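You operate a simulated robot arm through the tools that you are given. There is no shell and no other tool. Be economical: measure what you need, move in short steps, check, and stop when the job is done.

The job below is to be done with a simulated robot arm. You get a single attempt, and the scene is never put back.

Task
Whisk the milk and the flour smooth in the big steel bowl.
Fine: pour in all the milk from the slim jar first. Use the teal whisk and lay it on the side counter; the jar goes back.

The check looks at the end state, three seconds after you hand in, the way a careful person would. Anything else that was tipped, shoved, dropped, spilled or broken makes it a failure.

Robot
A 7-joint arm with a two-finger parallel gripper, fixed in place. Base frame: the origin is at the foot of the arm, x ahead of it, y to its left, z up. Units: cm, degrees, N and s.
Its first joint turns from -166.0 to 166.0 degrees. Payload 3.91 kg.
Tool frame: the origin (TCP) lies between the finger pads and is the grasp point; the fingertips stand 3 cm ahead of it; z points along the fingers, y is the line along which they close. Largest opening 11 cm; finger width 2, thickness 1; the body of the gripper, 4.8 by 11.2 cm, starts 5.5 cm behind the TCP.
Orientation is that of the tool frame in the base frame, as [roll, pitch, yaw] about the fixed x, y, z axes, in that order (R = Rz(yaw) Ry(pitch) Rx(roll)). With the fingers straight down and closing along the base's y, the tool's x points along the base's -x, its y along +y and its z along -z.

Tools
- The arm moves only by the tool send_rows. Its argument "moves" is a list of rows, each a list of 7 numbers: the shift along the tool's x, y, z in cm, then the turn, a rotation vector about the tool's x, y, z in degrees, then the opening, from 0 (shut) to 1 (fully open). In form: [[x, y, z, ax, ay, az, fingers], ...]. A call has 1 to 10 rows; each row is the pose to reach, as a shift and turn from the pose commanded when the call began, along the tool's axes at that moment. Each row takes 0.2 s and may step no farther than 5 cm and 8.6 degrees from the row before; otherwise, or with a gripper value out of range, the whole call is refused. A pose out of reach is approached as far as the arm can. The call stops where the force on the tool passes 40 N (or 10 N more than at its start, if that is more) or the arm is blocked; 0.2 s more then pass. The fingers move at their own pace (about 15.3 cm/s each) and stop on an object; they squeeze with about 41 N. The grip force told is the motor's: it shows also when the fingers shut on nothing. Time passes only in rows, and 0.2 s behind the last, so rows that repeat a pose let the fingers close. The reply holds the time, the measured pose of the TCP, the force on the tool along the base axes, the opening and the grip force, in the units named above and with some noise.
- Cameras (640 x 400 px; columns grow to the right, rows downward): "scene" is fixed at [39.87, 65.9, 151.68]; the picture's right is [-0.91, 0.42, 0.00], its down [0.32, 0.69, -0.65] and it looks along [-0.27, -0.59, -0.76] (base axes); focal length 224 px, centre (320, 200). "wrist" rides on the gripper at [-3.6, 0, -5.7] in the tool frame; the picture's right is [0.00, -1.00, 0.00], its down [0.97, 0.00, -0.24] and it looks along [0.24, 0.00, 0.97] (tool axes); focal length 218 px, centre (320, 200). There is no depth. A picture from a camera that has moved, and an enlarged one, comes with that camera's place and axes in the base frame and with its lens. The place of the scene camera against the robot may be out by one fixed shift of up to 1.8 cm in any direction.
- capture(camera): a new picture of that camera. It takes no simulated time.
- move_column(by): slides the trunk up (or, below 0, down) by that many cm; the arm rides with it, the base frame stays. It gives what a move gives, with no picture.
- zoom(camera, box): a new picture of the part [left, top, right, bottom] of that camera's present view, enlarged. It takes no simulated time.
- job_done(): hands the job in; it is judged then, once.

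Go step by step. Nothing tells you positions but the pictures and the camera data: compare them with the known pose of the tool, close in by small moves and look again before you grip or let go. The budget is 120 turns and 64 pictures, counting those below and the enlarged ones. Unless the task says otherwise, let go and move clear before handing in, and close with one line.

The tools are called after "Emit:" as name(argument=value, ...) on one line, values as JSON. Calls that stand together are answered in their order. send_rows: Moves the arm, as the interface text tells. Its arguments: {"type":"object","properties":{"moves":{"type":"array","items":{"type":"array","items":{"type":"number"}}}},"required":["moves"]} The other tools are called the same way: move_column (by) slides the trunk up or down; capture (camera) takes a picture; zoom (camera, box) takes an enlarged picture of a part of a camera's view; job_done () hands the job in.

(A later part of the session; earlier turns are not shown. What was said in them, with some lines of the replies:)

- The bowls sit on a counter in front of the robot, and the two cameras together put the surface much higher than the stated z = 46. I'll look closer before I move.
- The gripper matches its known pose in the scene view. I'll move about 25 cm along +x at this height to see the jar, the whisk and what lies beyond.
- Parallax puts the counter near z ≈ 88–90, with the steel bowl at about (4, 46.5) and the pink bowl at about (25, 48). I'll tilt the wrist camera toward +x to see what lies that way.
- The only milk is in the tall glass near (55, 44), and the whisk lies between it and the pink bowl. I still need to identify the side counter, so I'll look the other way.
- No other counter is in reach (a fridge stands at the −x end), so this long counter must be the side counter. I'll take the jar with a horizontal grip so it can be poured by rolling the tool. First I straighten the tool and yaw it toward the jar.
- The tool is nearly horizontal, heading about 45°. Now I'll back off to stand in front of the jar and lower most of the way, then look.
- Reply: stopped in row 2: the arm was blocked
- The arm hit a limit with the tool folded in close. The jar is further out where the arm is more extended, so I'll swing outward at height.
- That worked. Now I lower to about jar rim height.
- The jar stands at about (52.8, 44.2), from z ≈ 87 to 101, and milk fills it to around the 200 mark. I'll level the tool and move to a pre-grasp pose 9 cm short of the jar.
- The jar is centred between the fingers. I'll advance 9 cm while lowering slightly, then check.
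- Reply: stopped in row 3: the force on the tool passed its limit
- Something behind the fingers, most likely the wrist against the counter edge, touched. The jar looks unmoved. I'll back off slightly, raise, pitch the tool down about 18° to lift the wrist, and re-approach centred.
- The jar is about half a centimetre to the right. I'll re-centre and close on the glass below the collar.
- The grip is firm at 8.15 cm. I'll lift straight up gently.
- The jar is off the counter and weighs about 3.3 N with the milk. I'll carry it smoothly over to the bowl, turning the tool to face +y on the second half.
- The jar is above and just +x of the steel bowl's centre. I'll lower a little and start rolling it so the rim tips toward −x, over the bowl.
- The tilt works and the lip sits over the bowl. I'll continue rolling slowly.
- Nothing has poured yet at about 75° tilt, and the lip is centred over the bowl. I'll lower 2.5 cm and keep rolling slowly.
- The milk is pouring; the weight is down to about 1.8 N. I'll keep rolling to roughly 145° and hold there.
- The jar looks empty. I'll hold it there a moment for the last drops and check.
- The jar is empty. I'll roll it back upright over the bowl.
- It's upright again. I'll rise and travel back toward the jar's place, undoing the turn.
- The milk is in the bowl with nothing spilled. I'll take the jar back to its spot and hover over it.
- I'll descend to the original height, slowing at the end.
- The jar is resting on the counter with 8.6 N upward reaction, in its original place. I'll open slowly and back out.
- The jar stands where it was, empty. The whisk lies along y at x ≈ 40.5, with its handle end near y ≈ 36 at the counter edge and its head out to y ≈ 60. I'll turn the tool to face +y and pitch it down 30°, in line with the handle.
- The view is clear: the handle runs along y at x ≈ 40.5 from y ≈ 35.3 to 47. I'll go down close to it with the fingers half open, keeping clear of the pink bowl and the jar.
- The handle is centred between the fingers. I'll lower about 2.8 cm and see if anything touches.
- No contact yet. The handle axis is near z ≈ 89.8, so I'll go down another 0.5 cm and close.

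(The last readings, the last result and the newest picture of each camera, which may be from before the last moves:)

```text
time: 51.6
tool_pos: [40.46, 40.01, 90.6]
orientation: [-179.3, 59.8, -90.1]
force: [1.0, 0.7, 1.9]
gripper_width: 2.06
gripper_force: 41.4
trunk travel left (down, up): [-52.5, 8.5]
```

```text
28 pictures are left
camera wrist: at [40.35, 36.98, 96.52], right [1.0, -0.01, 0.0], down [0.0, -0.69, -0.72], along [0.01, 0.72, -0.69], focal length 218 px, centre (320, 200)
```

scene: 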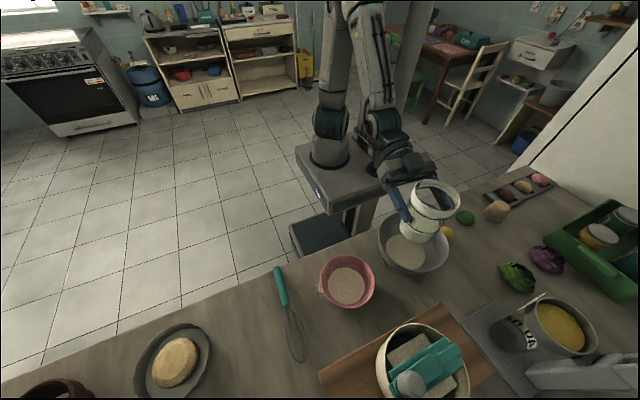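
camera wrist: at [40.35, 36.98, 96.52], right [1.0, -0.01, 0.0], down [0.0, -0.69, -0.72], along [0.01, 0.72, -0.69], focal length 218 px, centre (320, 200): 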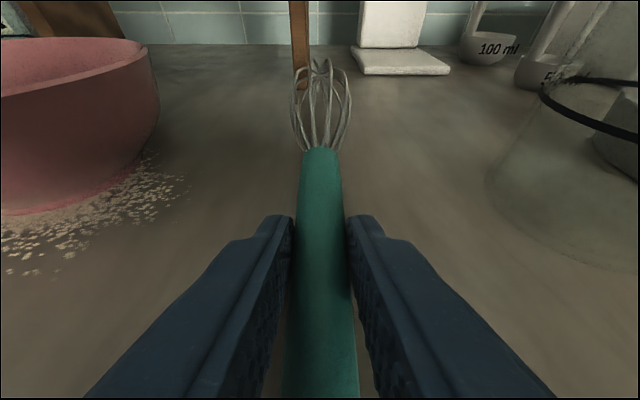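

Gripped at 2.06 cm. I'll lift straight up.

Emit:
send_rows(moves=[[-0.9, 0, -0.5, 0, 0, 0, 0], [-3.5, 0, -2, 0, 0, 0, 0], [-6.9, 0, -4, 0, 0, 0, 0], [-10.4, 0, -6, 0, 0, 0, 0], [-13.9, 0, -8, 0, 0, 0, 0], [-17.3, 0, -10, 0, 0, 0, 0], [-20.8, 0, -12, 0, 0, 0, 0], [-24.2, 0, -14, 0, 0, 0, 0]])

Emit:
capture(camera="wrist")

Emit:
capture(camera="scene")

```text
time: 53.4
tool_pos: [40.36, 40.24, 118.35]
orientation: [-179.5, 59.8, -90.1]
force: [0.9, 0.6, -1.4]
gripper_width: 2.06
gripper_force: 40.8
trunk travel left (down, up): [-52.5, 8.5]
```

```text
27 pictures are left
camera wrist: at [40.2, 37.28, 124.42], right [1.0, -0.01, 0.0], down [0.0, -0.7, -0.72], along [0.01, 0.72, -0.7], focal length 218 px, centre (320, 200)
```

wrist: 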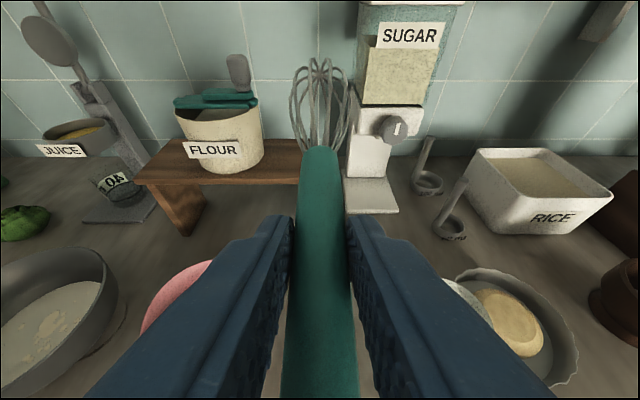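

```text
26 pictures are left
```

scene: 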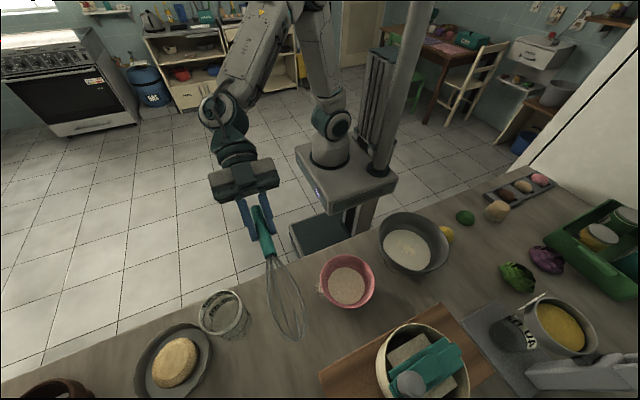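

The whisk is held firmly, level with its head toward +y. I'll raise it and pitch the tool about 72° so the head points down.

Emit:
send_rows(moves=[[-2.3, 0, -1.33, 0, 8, 0, 0], [-4.6, 0, -2.67, 0, 16, 0, 0], [-6.93, 0, -4, 0, 24, 0, 0], [-6.93, 0, -4, 0, 32, 0, 0], [-6.93, 0, -4, 0, 40, 0, 0], [-6.93, 0, -4, 0, 48, 0, 0], [-6.93, 0, -4, 0, 56, 0, 0], [-6.93, 0, -4, 0, 64, 0, 0], [-6.93, 0, -4, 0, 72, 0, 0], [-6.93, 0, -4, 0, 72, 0, 0]])

Emit:
capture(camera="scene")

```text
time: 55.6
tool_pos: [40.29, 40.1, 126.43]
orientation: [-179.7, -12.2, -90.6]
force: [-0.5, 0.6, -1.0]
gripper_width: 2.07
gripper_force: 40.4
trunk travel left (down, up): [-52.5, 8.5]
```

```text
25 pictures are left
```

scene: 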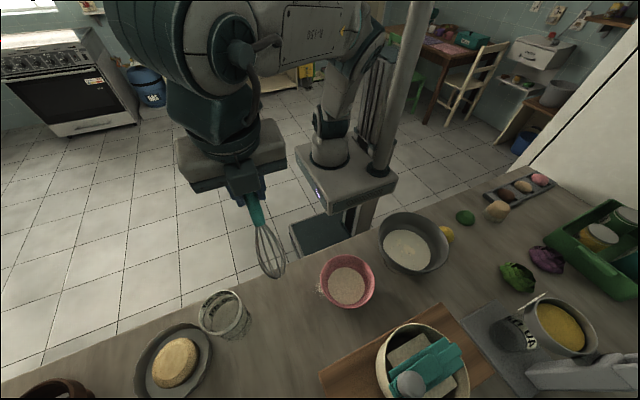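

The tip is where I predicted. I'll move across to hover over the bowl.

Emit:
send_rows(moves=[[0, 3, 0, 0, 0, 0, 0], [0, 7.5, 0, 0, 0, 0, 0], [-0.2, 12, 0, 0, 0, 0, 0], [-0.3, 16.5, 0, 0, 0, 0, 0], [-0.4, 21, 0, 0, 0, 0, 0], [-0.5, 25.5, 0, 0, 0, 0, 0], [-0.6, 30, 0, 0, 0, 0, 0], [-0.6, 34.5, 0, 0, 0, 0, 0], [-0.6, 37.8, -0.1, 0, 0, 0, 0], [-0.6, 37.8, -0.1, 0, 0, 0, 0]])

Emit:
zoom(camera="scene", box=[300, 130, 540, 280])

Emit:
capture(camera="wrist")

```text
time: 57.1
tool_pos: [24.41, 37.82, 126.36]
orientation: [-179.3, -12.0, -104.1]
force: [0.5, 0.1, -0.1]
gripper_width: 2.07
gripper_force: 40.8
trunk travel left (down, up): [-52.5, 8.5]
stopped in row 7: the arm was blocked; the commanded pose is now the measured one
```

```text
2.67 times, centred on (420, 205) of scene
camera zoom: at [39.87, 65.9, 151.68], right [-0.91, 0.42, 0.0], down [0.32, 0.69, -0.65], along [-0.27, -0.59, -0.76], focal length 598 px, centre (53, 187)
```

zoom: 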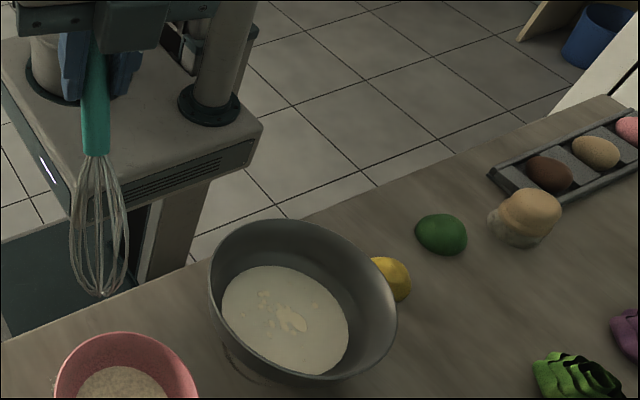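

```text
23 pictures are left
camera wrist: at [25.45, 42.56, 131.22], right [0.97, -0.24, 0.01], down [-0.22, -0.87, 0.44], along [-0.1, -0.43, -0.9], focal length 218 px, centre (320, 200)
```

wrist: 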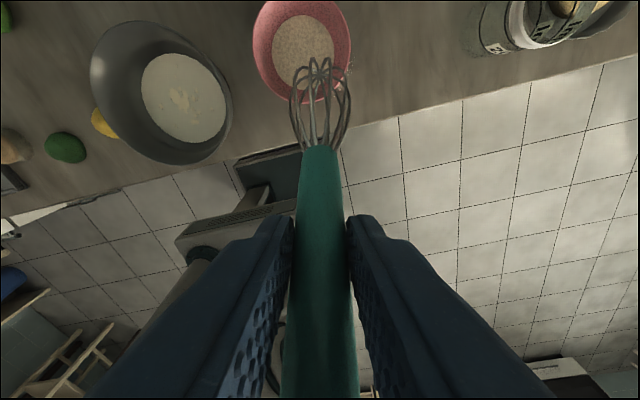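

The arm was blocked partway; it could be the elbow near the pole or a wrist limit. I'll look at the whole scene.

Emit:
capture(camera="scene")

```text
22 pictures are left
```

scene: 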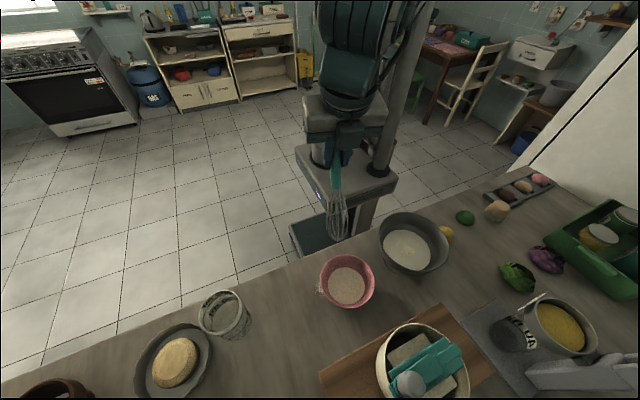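

The tall pole stands close to the arm on the −x side, and the arm drifted toward a smaller heading, so I'll turn the tool heading from 76° to about 25°. I'll also pitch further so the whisk hangs nearly vertical.

Emit:
send_rows(moves=[[0, 0, 0, -1.5, 0, 7, 0], [0, 0, 0, -3, 0, 14, 0], [0, 0, 0, -4.5, 0, 21, 0], [0, 0, 0, -6, 0, 28, 0], [0, 0, 0, -7.5, 0, 35, 0], [0, 0, 0, -9, 0, 42, 0], [0, 0, 0, -10.5, 0, 49, 0], [0, 0, 0, -10.5, 0, 49, 0]])

Emit:
send_rows(moves=[[0, 0, 0, 0, 6, 0, 0], [0, 0, 0, 0, 12, 0, 0], [0, 0, 0, 0, 12, 0, 0]])

```text
time: 58.9
tool_pos: [24.43, 37.34, 125.9]
orientation: [-179.7, -11.5, -153.9]
force: [-0.6, 0.7, -1.0]
gripper_width: 2.05
gripper_force: 41.0
out of reach, approached as far as the arm can: row 7, 8
trunk travel left (down, up): [-52.5, 8.5]
```

```text
time: 59.7
tool_pos: [25.21, 34.51, 122.3]
orientation: [-179.7, -23.5, -153.9]
force: [0.1, -0.2, -0.5]
gripper_width: 2.06
gripper_force: 41.0
out of reach, approached as far as the arm can: row 1, 2, 3
trunk travel left (down, up): [-52.5, 8.5]
```

The high wrist with a backward tilt runs into a limit. Raising the trunk lets the arm reach down more relative to its shoulder, so I'll use the remaining up travel.

Emit:
move_column(by=8.4)

```text
time: 60.9
tool_pos: [25.22, 34.35, 130.69]
orientation: [-179.7, -23.4, -153.9]
force: [-0.4, 0.3, -0.3]
gripper_width: 2.08
gripper_force: 41.1
trunk travel left (down, up): [-60.9, 0.1]
```

The trunk is up. Now I'll move toward the bowl with the whisk nearly vertical, tip staying above rim height.

Emit:
send_rows(moves=[[1.7, 2.9, 2, 0, 0, 0, 0], [3.5, 5.8, 4, 0, 0, 0, 0], [5.2, 8.7, 6, 0, 0, 0, 0], [7, 11.7, 8, 0, 0, 0, 0], [8.7, 14.6, 10, 0, 0, 0, 0], [10.5, 17.5, 12, 0, 0, 0, 0], [12.2, 20.4, 14, 0, 0, 0, 0], [12.2, 20.4, 14, 0, 0, 0, 0]])

Emit:
zoom(camera="scene", box=[280, 80, 540, 280])

```text
time: 61.8
tool_pos: [22.32, 34.06, 125.41]
orientation: [178.0, -23.8, -163.4]
force: [0.6, -0.5, -0.3]
gripper_width: 2.06
gripper_force: 40.6
out of reach, approached as far as the arm can: row 1, 2, 3, 4
trunk travel left (down, up): [-60.9, 0.1]
stopped in row 4: the arm was blocked; the commanded pose is now the measured one
```

```text
2.00 times, centred on (410, 180) of scene
camera zoom: at [39.87, 65.9, 151.68], right [-0.91, 0.42, 0.0], down [0.32, 0.69, -0.65], along [-0.27, -0.59, -0.76], focal length 448 px, centre (140, 240)
```

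zoom: 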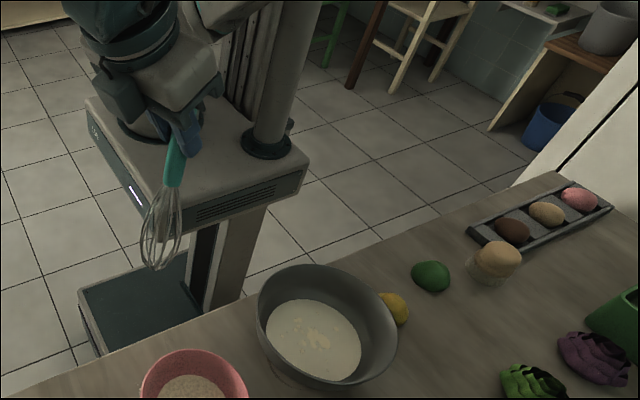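

It's still limited. At the start the arm was comfortable near the bowl pointing straight down with yaw 180, so I'll go back to that orientation and try from there.

Emit:
send_rows(moves=[[0, 0, 0, 0, -8, 0, 0], [0, 0, -1.5, 0, -16, 0, 0], [0, 0, -3, 0, -23.8, 0, 0], [0, 0, -3, 0, -23.8, 0, 0]])

Emit:
send_rows(moves=[[0, 0, 0, 0, 0, 8, 0], [0, 0, 0, 0, 0, 16, 0], [0, 0, 0, 0, 0, 16, 0]])

```text
time: 62.5
tool_pos: [28.47, 30.93, 128.29]
orientation: [176.7, -3.2, -172.7]
force: [0.3, 0.1, -0.8]
gripper_width: 2.1
gripper_force: 40.9
trunk travel left (down, up): [-60.9, 0.1]
stopped in row 3: the arm was blocked; the commanded pose is now the measured one
```

```text
time: 63.3
tool_pos: [29.09, 28.54, 127.06]
orientation: [177.7, -3.9, 171.4]
force: [-0.8, 0.9, -0.8]
gripper_width: 2.09
gripper_force: 40.9
out of reach, approached as far as the arm can: row 2, 3
trunk travel left (down, up): [-60.9, 0.1]
```

Something is at a limit. I'll look at the arm's posture.

Emit:
capture(camera="scene")

```text
20 pictures are left
```

scene: 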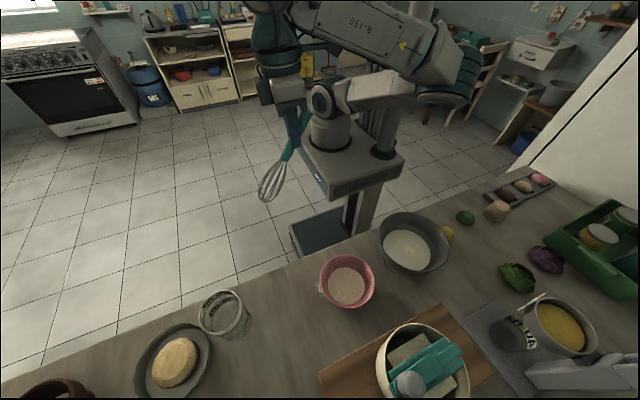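

The elbow has swung sideways so the upper arm rests near the pole; that is the block. I'll extend outward and turn the heading back to 45°, so the elbow can come up again.

Emit:
send_rows(moves=[[-1.8, 1.6, 0, 0, 0, -7.7, 0], [-3.5, 3.2, 0, 0, 0, -15.4, 0], [-5.3, 4.8, 0, 0, 0, -23, 0], [-7.1, 6.3, 0, 0, 0, -31, 0], [-8.9, 7.9, 0, 0, 0, -38.5, 0], [-10.6, 9.5, 0, 0, 0, -46, 0], [-12.4, 11.1, 0, 0, 0, -54, 0], [-12.4, 11.1, 0, 0, 0, -54, 0]])

Emit:
capture(camera="scene")

```text
time: 65.1
tool_pos: [43.12, 37.31, 126.72]
orientation: [175.6, -0.4, -134.5]
force: [-0.4, 0.2, -0.9]
gripper_width: 2.07
gripper_force: 40.8
trunk travel left (down, up): [-60.9, 0.1]
```

```text
19 pictures are left
```

scene: 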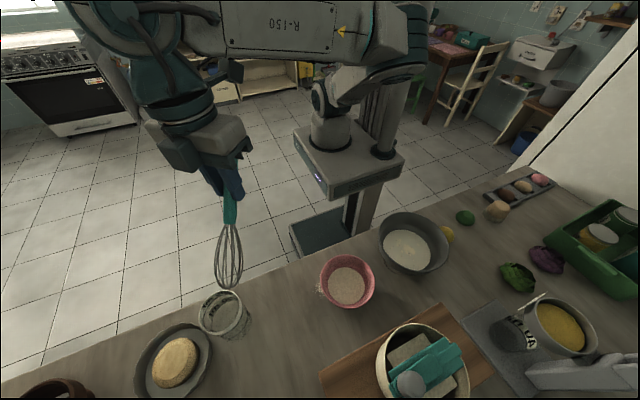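

The elbow is still out to the −x side. I'll return to the jar-like posture, with the tool nearly level and heading 45°, where the elbow was up.

Emit:
send_rows(moves=[[0, 0, 0, 0, -8, 0, 0], [0, 0, 0, 0, -16, 0, 0], [0, 0, 0, 0, -24, 0, 0], [0, 0, 0, 0, -32, 0, 0], [0, 0, 0, 0, -40, 0, 0], [0, 0, 0, 0, -48, 0, 0], [0, 0, 0, 0, -56, 0, 0], [0, 0, 0, 0, -64, 0, 0], [0, 0, 0, 0, -64, 0, 0]])

Emit:
capture(camera="scene")

```text
time: 67.1
tool_pos: [44.33, 36.07, 126.63]
orientation: [171.6, 63.2, -144.5]
force: [-0.7, 0.1, -0.8]
gripper_width: 2.08
gripper_force: 41.0
trunk travel left (down, up): [-60.9, 0.1]
```

```text
18 pictures are left
```

scene: 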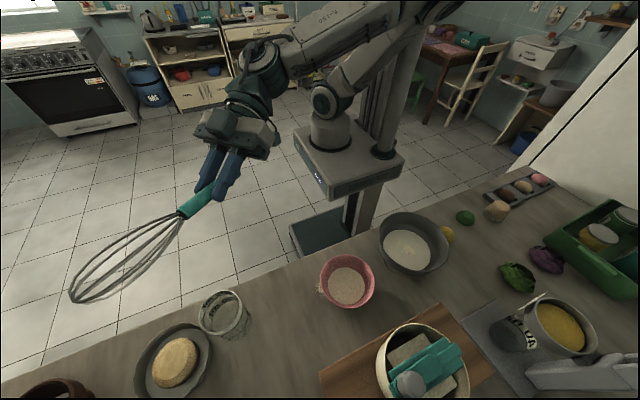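

The arm bends with its elbow toward the pole because I turned the tool clockwise earlier. I'll do the opposite out here: tool down, then turn the heading well counter-clockwise.

Emit:
send_rows(moves=[[0, 0, 0, 0, 8, 0, 0], [0, 0, 0, 0, 16, 0, 0], [0, 0, 0, 0, 24, 0, 0], [0, 0, 0, 0, 32, 0, 0], [0, 0, 0, 0, 40, 0, 0], [0, 0, 0, 0, 48, 0, 0], [0, 0, 0, 0, 56, 0, 0], [0, 0, 0, 0, 63, 0, 0]])

Emit:
send_rows(moves=[[0, 0, 0, 0, 0, -8.5, 0], [0, 0, 0, 0, 0, -17, 0], [0, 0, 0, 0, 0, -25.5, 0], [0, 0, 0, 0, 0, -34, 0], [0, 0, 0, 0, 0, -42.5, 0], [0, 0, 0, 0, 0, -51, 0], [0, 0, 0, 0, 0, -59.5, 0], [0, 0, 0, 0, 0, -68, 0], [0, 0, 0, 0, 0, -76.5, 0], [0, 0, 0, 0, 0, -85, 0]])

Emit:
capture(camera="scene")

```text
time: 68.9
tool_pos: [42.99, 37.58, 126.72]
orientation: [175.4, 0.6, -134.9]
force: [-0.1, -0.3, -0.9]
gripper_width: 2.07
gripper_force: 40.8
trunk travel left (down, up): [-60.9, 0.1]
```

```text
time: 71.1
tool_pos: [42.95, 37.5, 126.63]
orientation: [-179.9, 4.6, -49.6]
force: [0.4, 0.3, -1.1]
gripper_width: 2.06
gripper_force: 40.8
trunk travel left (down, up): [-60.9, 0.1]
```

```text
17 pictures are left
```

scene: 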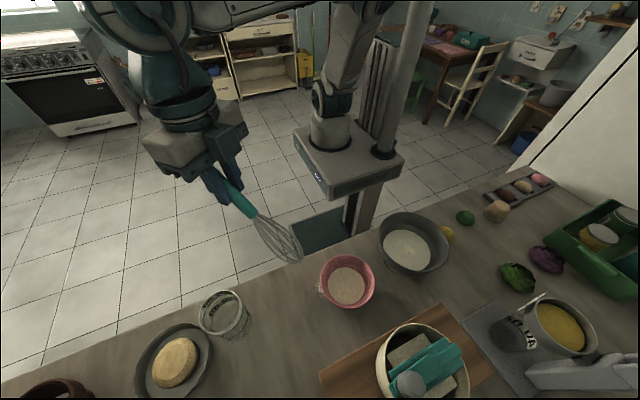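

That brought the elbow up. I'll turn further so the whisk leans toward −x; then the hand can stay on the +x side of the bowl.

Emit:
send_rows(moves=[[0, 0, 0, 0, 0, -8, 0], [0, 0, 0, 0, 0, -16, 0], [0, 0, 0, 0, 0, -24, 0], [0, 0, 0, 0, 0, -32, 0], [0, 0, 0, 0, 0, -40, 0], [0, 0, 0, 0, 0, -40, 0]])

```text
time: 72.5
tool_pos: [43.0, 37.49, 126.73]
orientation: [-176.9, 3.5, -9.6]
force: [-0.8, 0.2, -0.4]
gripper_width: 2.09
gripper_force: 41.2
trunk travel left (down, up): [-60.9, 0.1]
```

Everything is reachable now: heading about 170°, tool down, whisk leaning about 30°. I'll move across so the tip arrives above the bowl's centre.

Emit:
send_rows(moves=[[-3, 0, 0.6, 0, 0, 0, 0], [-7.5, 0, 1.5, 0, 0, 0, 0], [-12, -0.1, 2.5, 0, 0, 0, 0], [-16.5, -0.1, 3.5, 0, 0, 0, 0], [-21, -0.2, 4.5, 0, 0, 0, 0], [-25.5, -0.3, 5.6, 0, 0, 0, 0], [-29, -0.3, 6.5, 0, 0, 0, 0], [-30.8, -0.34, 6.9, 0, 0, 0, 0], [-30.8, -0.34, 6.9, 0, 0, 0, 0]])

Emit:
capture(camera="scene")

Emit:
capture(camera="wrist")

```text
time: 74.5
tool_pos: [12.35, 43.61, 121.85]
orientation: [-176.9, 3.4, -9.6]
force: [0.8, -0.1, -0.3]
gripper_width: 2.07
gripper_force: 40.8
trunk travel left (down, up): [-60.9, 0.1]
```

```text
16 pictures are left
```

scene: 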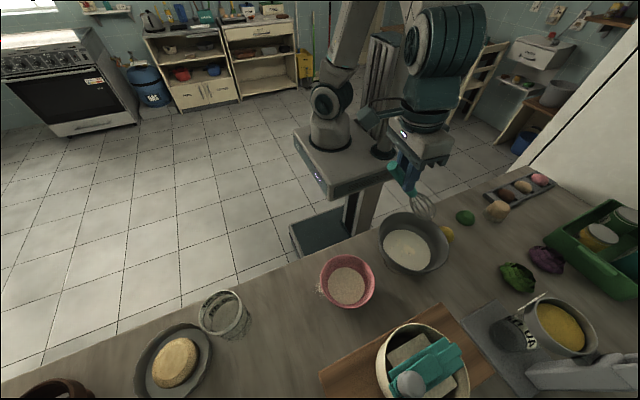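

```text
15 pictures are left
camera wrist: at [9.1, 43.93, 127.74], right [0.17, 0.98, 0.05], down [0.97, -0.18, 0.18], along [0.19, 0.02, -0.98], focal length 218 px, centre (320, 200)
```

wrist: 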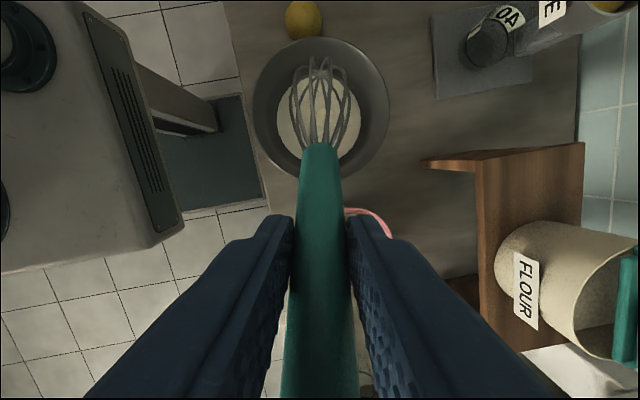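

The whisk hangs above the bowl, whose centre I measure at about (2.9, 46.8), with the tip near (1.5, 46.6). I'll lower it into the bowl.

Emit:
send_rows(moves=[[0.15, 0.13, 2.5, 0, 0, 0, 0], [0.35, 0.3, 5.5, 0, 0, 0, 0], [0.52, 0.45, 8.5, 0, 0, 0, 0], [0.65, 0.57, 10.7, 0, 0, 0, 0], [0.73, 0.64, 12, 0, 0, 0, 0], [0.78, 0.68, 12.76, 0, 0, 0, 0], [0.78, 0.68, 12.76, 0, 0, 0, 0]])

Emit:
zoom(camera="scene", box=[350, 150, 510, 290])

Emit:
capture(camera="wrist")

```text
time: 76.1
tool_pos: [12.46, 43.56, 108.96]
orientation: [-176.9, 3.4, -9.7]
force: [0.0, -0.5, -0.8]
gripper_width: 2.07
gripper_force: 40.9
trunk travel left (down, up): [-60.9, 0.1]
```

```text
2.86 times, centred on (430, 220) of scene
camera zoom: at [39.87, 65.9, 151.68], right [-0.91, 0.42, 0.0], down [0.32, 0.69, -0.65], along [-0.27, -0.59, -0.76], focal length 640 px, centre (6, 143)
```

zoom: 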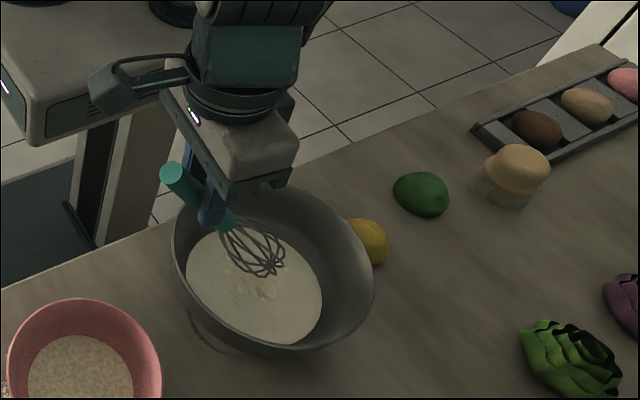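

```text
13 pictures are left
camera wrist: at [9.06, 43.97, 114.74], right [0.17, 0.98, 0.05], down [0.97, -0.18, 0.18], along [0.19, 0.02, -0.98], focal length 218 px, centre (320, 200)
```

wrist: 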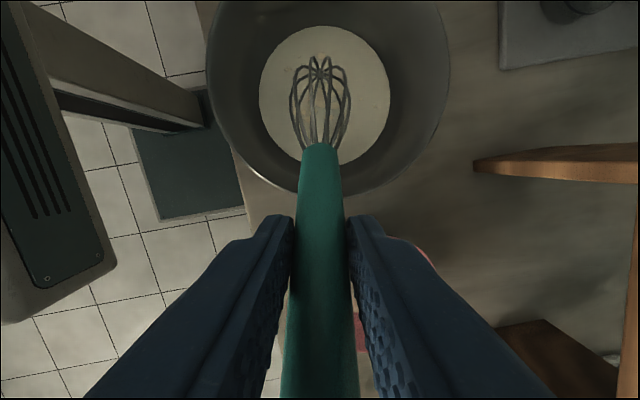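

The head is at the milk, clear of the rim. I'll lower in small steps, watching the force for the bowl's bottom.

Emit:
send_rows(moves=[[0.03, 0.03, 0.5, 0, 0, 0, 0], [0.06, 0.05, 1.0, 0, 0, 0, 0], [0.09, 0.08, 1.5, 0, 0, 0, 0], [0.09, 0.08, 1.5, 0, 0, 0, 0]])

Emit:
zoom(camera="scene", box=[370, 190, 470, 290])

```text
time: 77.1
tool_pos: [12.44, 43.52, 107.24]
orientation: [-176.8, 3.3, -9.7]
force: [1.0, 0.7, -0.2]
gripper_width: 2.08
gripper_force: 41.1
trunk travel left (down, up): [-60.9, 0.1]
```

```text
4.00 times, centred on (420, 240) of scene
camera zoom: at [39.87, 65.9, 151.68], right [-0.91, 0.42, 0.0], down [0.32, 0.69, -0.65], along [-0.27, -0.59, -0.76], focal length 896 px, centre (-80, 40)
```

zoom: 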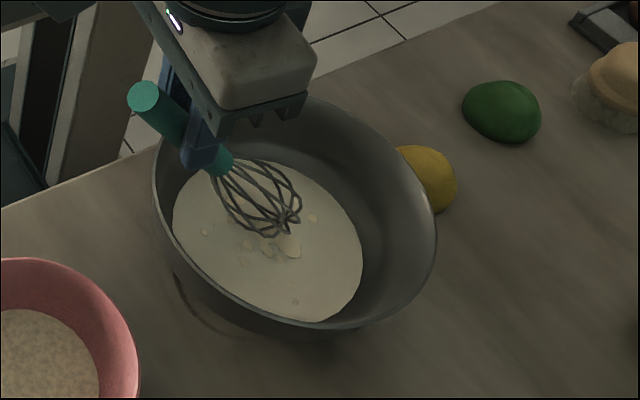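

Emit:
send_rows(moves=[[0.03, 0.03, 0.5, 0, 0, 0, 0], [0.05, 0.04, 0.9, 0, 0, 0, 0], [0.07, 0.06, 1.3, 0, 0, 0, 0], [0.07, 0.06, 1.3, 0, 0, 0, 0]])

Emit:
zoom(camera="scene", box=[370, 190, 470, 290])

```text
time: 78.1
tool_pos: [12.45, 43.6, 106.02]
orientation: [-176.9, 3.4, -9.6]
force: [-0.8, -0.6, -0.7]
gripper_width: 2.07
gripper_force: 41.1
trunk travel left (down, up): [-60.9, 0.1]
```

```text
4.00 times, centred on (420, 240) of scene
camera zoom: at [39.87, 65.9, 151.68], right [-0.91, 0.42, 0.0], down [0.32, 0.69, -0.65], along [-0.27, -0.59, -0.76], focal length 896 px, centre (-80, 40)
```

zoom: 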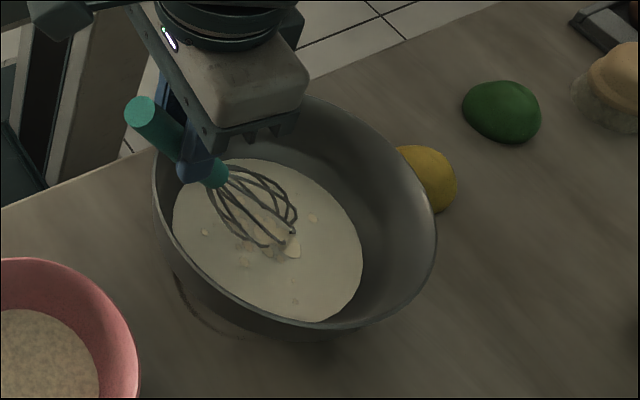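

The tip is now in the milk with no bottom contact. I'll stir in circles of 2.5 cm radius.

Emit:
send_rows(moves=[[1.5, 0, 0.4, 0, 0, 0, 0], [1.77, 1.77, 0.4, 0, 0, 0, 0], [0, 2.5, 0.4, 0, 0, 0, 0], [-1.77, 1.77, 0.4, 0, 0, 0, 0], [-2.5, 0, 0.4, 0, 0, 0, 0], [-1.77, -1.77, 0.4, 0, 0, 0, 0], [0, -2.5, 0.4, 0, 0, 0, 0], [1.77, -1.77, 0.4, 0, 0, 0, 0], [2, 0, 0.4, 0, 0, 0, 0], [0, 0, 0.4, 0, 0, 0, 0]])

Emit:
send_rows(moves=[[1.5, 0, 0.3, 0, 0, 0, 0], [1.77, 1.77, 0.3, 0, 0, 0, 0], [0, 2.5, 0.3, 0, 0, 0, 0], [-1.77, 1.77, 0.3, 0, 0, 0, 0], [-2.5, 0, 0.3, 0, 0, 0, 0], [-1.77, -1.77, 0.3, 0, 0, 0, 0], [0, -2.5, 0.3, 0, 0, 0, 0], [1.77, -1.77, 0.3, 0, 0, 0, 0], [2, 0, 0.3, 0, 0, 0, 0], [0, 0, 0.3, 0, 0, 0, 0]])

Emit:
zoom(camera="scene", box=[370, 190, 470, 290])

```text
time: 80.3
tool_pos: [12.13, 43.63, 105.46]
orientation: [-176.9, 3.3, -9.7]
force: [-0.3, -0.4, -0.4]
gripper_width: 2.09
gripper_force: 41.3
trunk travel left (down, up): [-60.9, 0.1]
```

```text
time: 82.5
tool_pos: [12.11, 43.79, 105.14]
orientation: [-176.9, 3.3, -9.6]
force: [0.0, 1.2, -0.7]
gripper_width: 2.06
gripper_force: 40.9
trunk travel left (down, up): [-60.9, 0.1]
```

```text
4.00 times, centred on (420, 240) of scene
camera zoom: at [39.87, 65.9, 151.68], right [-0.91, 0.42, 0.0], down [0.32, 0.69, -0.65], along [-0.27, -0.59, -0.76], focal length 896 px, centre (-80, 40)
```

zoom: 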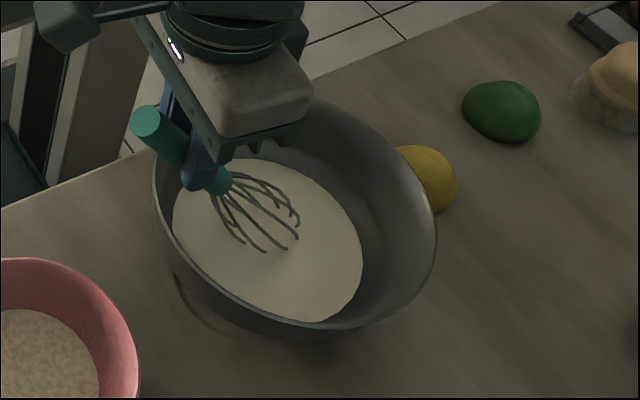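

The lumps are disappearing. A few more rounds to be sure it's smooth.

Emit:
send_rows(moves=[[1.5, 0, 0.1, 0, 0, 0, 0], [1.77, 1.77, 0.1, 0, 0, 0, 0], [0, 2.5, 0.1, 0, 0, 0, 0], [-1.77, 1.77, 0.1, 0, 0, 0, 0], [-2.5, 0, 0.1, 0, 0, 0, 0], [-1.77, -1.77, 0.1, 0, 0, 0, 0], [0, -2.5, 0.1, 0, 0, 0, 0], [1.77, -1.77, 0.1, 0, 0, 0, 0], [2, 0, 0.1, 0, 0, 0, 0], [0, 0, 0.1, 0, 0, 0, 0]])

Emit:
send_rows(moves=[[1.5, 0, 0, 0, 0, 0, 0], [1.77, -1.77, 0, 0, 0, 0, 0], [0, -2.5, 0, 0, 0, 0, 0], [-1.77, -1.77, 0, 0, 0, 0, 0], [-2.5, 0, 0, 0, 0, 0, 0], [-1.77, 1.77, 0, 0, 0, 0, 0], [0, 2.5, 0, 0, 0, 0, 0], [1.77, 1.77, 0, 0, 0, 0, 0], [2, 0, 0, 0, 0, 0, 0], [0, 0, 0, 0, 0, 0, 0]])

Emit:
send_rows(moves=[[1.5, 0, 0, 0, 0, 0, 0], [1.77, 1.77, 0, 0, 0, 0, 0], [0, 2.5, 0, 0, 0, 0, 0], [-1.77, 1.77, 0, 0, 0, 0, 0], [-2.5, 0, 0, 0, 0, 0, 0], [-1.77, -1.77, 0, 0, 0, 0, 0], [0, -2.5, 0, 0, 0, 0, 0], [1.77, -1.77, 0, 0, 0, 0, 0], [2, 0, 0, 0, 0, 0, 0], [0, 0, 0, 0, 0, 0, 0]])

Emit:
zoom(camera="scene", box=[350, 170, 490, 300])

```text
time: 84.7
tool_pos: [12.66, 43.46, 105.4]
orientation: [-176.9, 3.3, -10.2]
force: [0.7, -0.4, 0.0]
gripper_width: 2.07
gripper_force: 41.4
trunk travel left (down, up): [-60.9, 0.1]
```

```text
time: 86.9
tool_pos: [12.66, 43.47, 105.34]
orientation: [-176.9, 3.3, -10.2]
force: [0.1, 0.2, -1.1]
gripper_width: 2.08
gripper_force: 40.1
trunk travel left (down, up): [-60.9, 0.1]
```

```text
time: 89.1
tool_pos: [12.91, 43.56, 105.07]
orientation: [-176.9, 3.3, -10.5]
force: [-0.2, 0.1, -0.7]
gripper_width: 2.07
gripper_force: 41.0
trunk travel left (down, up): [-60.9, 0.1]
```

```text
3.08 times, centred on (420, 235) of scene
camera zoom: at [39.87, 65.9, 151.68], right [-0.91, 0.42, 0.0], down [0.32, 0.69, -0.65], along [-0.27, -0.59, -0.76], focal length 690 px, centre (12, 92)
```

zoom: 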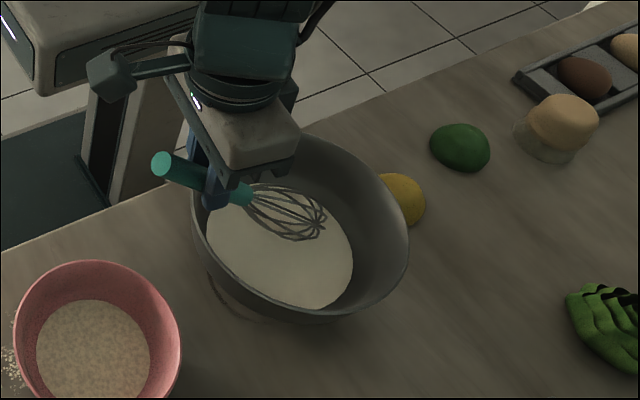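

The mixture looks smooth and the bowl hasn't moved, though the whisk has tilted a bit in the grip. I'll lift it straight out.

Emit:
send_rows(moves=[[-0.1, -0.1, -2, 0, 0, 0, 0], [-0.25, -0.2, -4, 0, 0, 0, 0], [-0.4, -0.3, -7, 0, 0, 0, 0], [-0.6, -0.5, -10, 0, 0, 0, 0], [-0.8, -0.7, -13.5, 0, 0, 0, 0], [-1.0, -0.9, -17, 0, 0, 0, 0], [-1.2, -1.1, -20.5, 0, 0, 0, 0], [-1.2, -1.1, -20.5, 0, 0, 0, 0]])

Emit:
capture(camera="wrist")

Emit:
zoom(camera="scene", box=[320, 130, 520, 290])

```text
time: 90.9
tool_pos: [12.25, 43.6, 125.86]
orientation: [-176.9, 3.4, -9.7]
force: [0.1, 0.0, -1.0]
gripper_width: 2.06
gripper_force: 41.2
trunk travel left (down, up): [-60.9, 0.1]
```

```text
8 pictures are left
camera wrist: at [9.02, 43.95, 131.83], right [0.17, 0.98, 0.05], down [0.97, -0.18, 0.18], along [0.19, 0.02, -0.98], focal length 218 px, centre (320, 200)
```

wrist: 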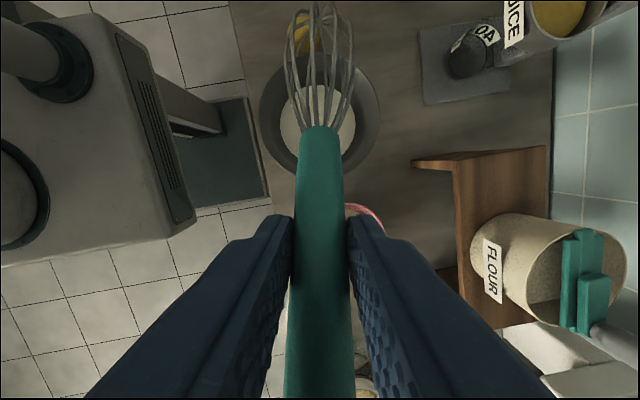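

```text
2.50 times, centred on (420, 210) of scene
camera zoom: at [39.87, 65.9, 151.68], right [-0.91, 0.42, 0.0], down [0.32, 0.69, -0.65], along [-0.27, -0.59, -0.76], focal length 560 px, centre (70, 175)
```

zoom: 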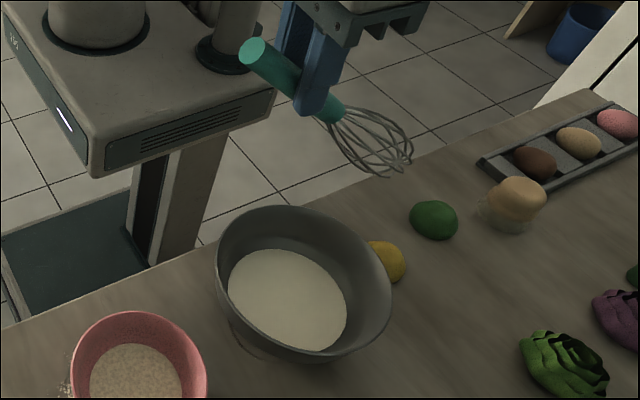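

The batter is smooth, and the whisk has swung to about 44° from the tool axis. I'll go back over the free strip at x ≈ 41, turn the head to +y again, and lay the whisk down there.

Emit:
send_rows(moves=[[3, 0, -0.4, 0, 0, 0, 0], [7.5, 0.1, -0.9, 0, 0, 0, 0], [12, 0.2, -1.5, 0, 0, 0, 0], [16.5, 0.3, -2.1, 0, 0, 0, 0], [21, 0.4, -2.7, 0, 0, 0, 0], [25.5, 0.5, -3.2, 0, 0, 0, 0], [29, 0.6, -3.6, 0, 0, 0, 0], [31.1, 0.6, -3.9, 0, 0, 0, 0]])

Emit:
send_rows(moves=[[0, 0, 0, 0, 0, 8, 0], [0, 0, 0, 0, 0, 16, 0], [0, 0, 0, 0, 0, 24, 0], [0, 0, 0, 0, 0, 32, 0], [0, 0, 0, 0, 0, 40, 0], [0, 0, 0, 0, 0, 48, 0], [0, 0, 0, 0, 0, 56, 0], [0, 0, 0, 0, 0, 64, 0], [0, 0, 0, 0, 0, 72, 0], [0, 0, 0, 0, 0, 80, 0]])

```text
time: 92.7
tool_pos: [43.02, 37.49, 127.6]
orientation: [-176.9, 3.4, -9.7]
force: [-0.2, 0.0, -0.8]
gripper_width: 2.04
gripper_force: 40.8
trunk travel left (down, up): [-60.9, 0.1]
```

```text
time: 94.9
tool_pos: [43.02, 37.34, 127.94]
orientation: [177.2, 3.7, -90.0]
force: [-0.1, -0.1, -0.1]
gripper_width: 2.07
gripper_force: 41.0
trunk travel left (down, up): [-60.9, 0.1]
```

Emit:
send_rows(moves=[[0, 0, 0, 0, -8.4, 0, 0], [0, 0, 0, 0, -16.8, 0, 0], [0, 0, 0, 0, -25.2, 0, 0], [0, 0, 0, 0, -33.6, 0, 0], [0, 0, 0, 0, -42, 0, 0], [0, 0, 0, 0, -42, 0, 0]])

Emit:
move_column(by=-8.4)

Emit:
capture(camera="scene")

```text
time: 96.3
tool_pos: [43.01, 37.47, 127.81]
orientation: [176.0, 45.7, -92.5]
force: [0.4, 0.1, -0.3]
gripper_width: 2.07
gripper_force: 41.4
trunk travel left (down, up): [-60.9, 0.1]
```

```text
time: 97.5
tool_pos: [42.95, 37.35, 119.35]
orientation: [176.0, 45.6, -92.6]
force: [-0.6, -0.1, -0.7]
gripper_width: 2.06
gripper_force: 40.9
trunk travel left (down, up): [-52.5, 8.5]
```

```text
6 pictures are left
```

scene: 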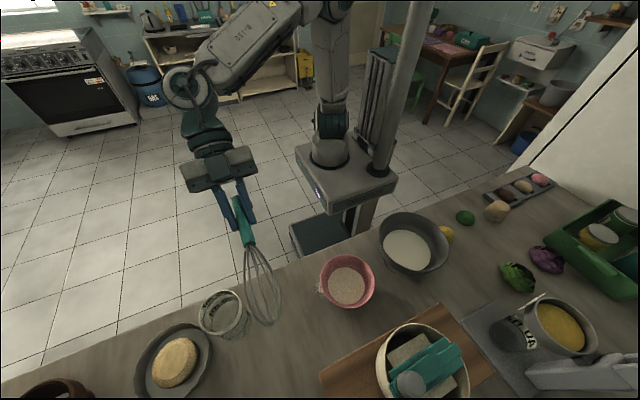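

The whisk should now be level, heading +y. I'll lower it to about 4 cm above the counter at its old place and check.

Emit:
send_rows(moves=[[2.5, 0.13, 3.3, 0, 0, 0, 0], [4.9, 0.26, 6.6, 0, 0, 0, 0], [7.4, 0.38, 9.9, 0, 0, 0, 0], [9.8, 0.5, 13.2, 0, 0, 0, 0], [12.3, 0.64, 16.5, 0, 0, 0, 0], [14.75, 0.77, 19.76, 0, 0, 0, 0], [14.75, 0.77, 19.76, 0, 0, 0, 0]])

Emit:
capture(camera="wrist")

```text
time: 99.1
tool_pos: [41.21, 41.21, 95.34]
orientation: [175.9, 45.7, -92.5]
force: [0.0, -0.6, -0.7]
gripper_width: 2.09
gripper_force: 41.4
trunk travel left (down, up): [-52.5, 8.5]
```

```text
5 pictures are left
camera wrist: at [41.58, 39.78, 101.97], right [1.0, 0.01, -0.05], down [-0.02, -0.85, -0.53], along [-0.04, 0.53, -0.85], focal length 218 px, centre (320, 200)
```

wrist: 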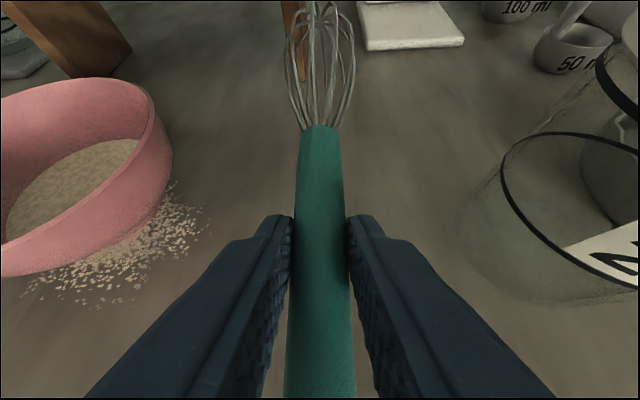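

The strip is free on both sides. I'll lower gently until the whisk rests.

Emit:
send_rows(moves=[[0.9, -0.06, 0.9, 0, 0, 0, 0], [1.7, -0.12, 1.65, 0, 0, 0, 0], [2.2, -0.15, 2.15, 0, 0, 0, 0], [2.5, -0.17, 2.45, 0, 0, 0, 0], [2.78, -0.19, 2.72, 0, 0, 0, 0], [2.78, -0.19, 2.72, 0, 0, 0, 0]])

Emit:
zoom(camera="scene", box=[200, 200, 400, 360])

```text
time: 100.5
tool_pos: [41.11, 41.26, 91.35]
orientation: [176.0, 45.5, -92.5]
force: [0.4, -0.3, 0.0]
gripper_width: 2.06
gripper_force: 41.1
trunk travel left (down, up): [-52.5, 8.5]
```

```text
2.50 times, centred on (300, 280) of scene
camera zoom: at [39.87, 65.9, 151.68], right [-0.91, 0.42, 0.0], down [0.32, 0.69, -0.65], along [-0.27, -0.59, -0.76], focal length 560 px, centre (370, 0)
```

zoom: 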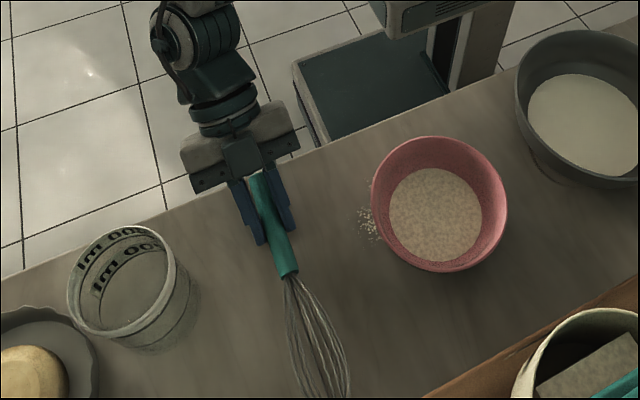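

No contact yet; I'll ease down a little more.

Emit:
send_rows(moves=[[0.2, 0, 0.2, 0, 0, 0, 0], [0.4, -0.02, 0.4, 0, 0, 0, 0], [0.55, -0.03, 0.55, 0, 0, 0, 0], [0.55, -0.03, 0.55, 0, 0, 0, 0]])

```text
time: 101.5
tool_pos: [41.17, 41.26, 90.73]
orientation: [176.4, 46.0, -92.4]
force: [2.4, -0.3, 25.9]
gripper_width: 2.06
gripper_force: 41.0
trunk travel left (down, up): [-52.5, 8.5]
```

Contact. I'll ease off 0.3 cm, open the fingers, and pull back along the tool axis.

Emit:
send_rows(moves=[[-0.2, 0, -0.2, 0, 0, 0, 0], [-0.2, 0, -0.2, 0, 0, 0, 0.25], [-0.2, 0, -0.2, 0, 0, 0, 0.4], [-0.2, 0, -0.2, 0, 0, 0, 0.45], [-0.2, 0, -0.2, 0, 0, 0, 0.45], [-1.5, 0, -2.5, 0, 0, 0, 0.45], [-3.5, 0, -6, 0, 0, 0, 0.45], [-6, 0, -10, 0, 0, 0, 0.45], [-9, 0, -13.5, 0, 0, 0, 0.45], [-9, 0, -13.5, 0, 0, 0, 0.45]])

Emit:
capture(camera="wrist")

Emit:
capture(camera="scene")

```text
time: 102.4
tool_pos: [40.79, 41.18, 90.97]
orientation: [175.9, 45.9, -92.3]
force: [-10.5, -3.6, 15.2]
gripper_width: 4.37
gripper_force: 0.0
trunk travel left (down, up): [-52.5, 8.5]
stopped in row 4: the force on the tool passed its limit (the readings are from after the stop); the commanded pose is now the measured one
```

```text
3 pictures are left
camera wrist: at [41.09, 39.76, 97.47], right [1.0, 0.01, -0.05], down [-0.02, -0.85, -0.53], along [-0.05, 0.53, -0.85], focal length 218 px, centre (320, 200)
```

wrist: 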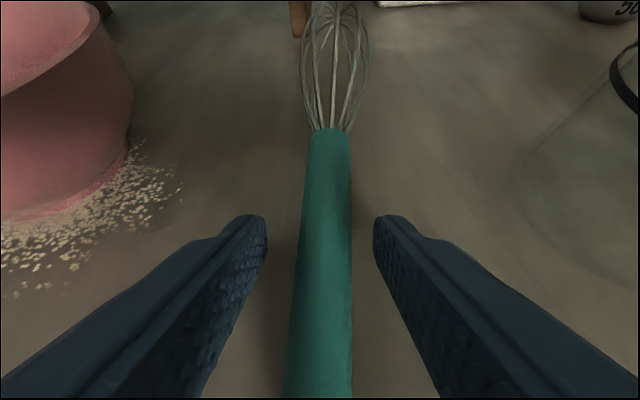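

```text
2 pictures are left
```

scene: 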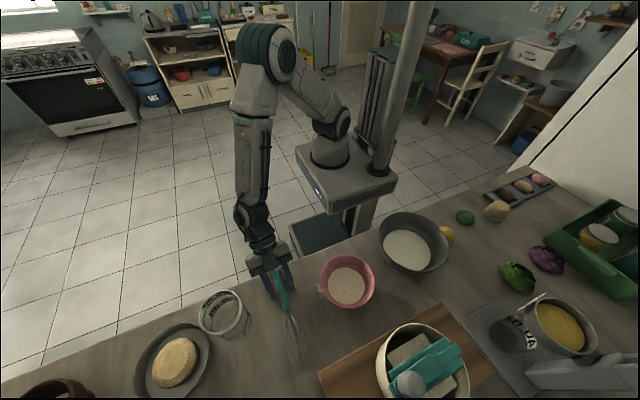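

The whisk is free and lying flat; the fingertips just touched the counter. I'll lift straight up and away.

Emit:
send_rows(moves=[[-0.4, 0, -0.4, 0, 0, 0, 0.45], [-1.4, 0, -2, 0, 0, 0, 0.45], [-3.5, 0, -5, 0, 0, 0, 0.45], [-6, 0, -8.5, 0, 0, 0, 0.45], [-9, 0, -12, 0, 0, 0, 0.45], [-12, 0, -15, 0, 0, 0, 0.45], [-12, 0, -15, 0, 0, 0, 0.45]])

Emit:
zoom(camera="scene", box=[180, 170, 500, 370])

```text
time: 104.0
tool_pos: [41.84, 39.13, 109.71]
orientation: [175.6, 45.6, -92.6]
force: [0.4, -0.1, -0.3]
gripper_width: 4.94
gripper_force: 0.0
trunk travel left (down, up): [-52.5, 8.5]
```

```text
2.00 times, centred on (340, 270) of scene
camera zoom: at [39.87, 65.9, 151.68], right [-0.91, 0.42, 0.0], down [0.32, 0.69, -0.65], along [-0.27, -0.59, -0.76], focal length 448 px, centre (280, 60)
```

zoom: 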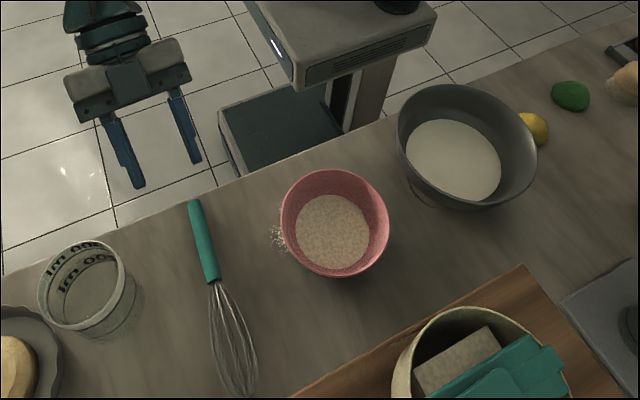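

The batter is smooth, the empty jar stands in its place, and the whisk lies flat on the counter. The gripper is clear and nothing else has moved, so I'm handing in.

Emit:
job_done()

```text
The job is handed in.
```

I poured all the milk into the big steel bowl, whisked it smooth with the flour, laid the teal whisk on the counter, and put the jar back; I saw no spills and nothing else moved.
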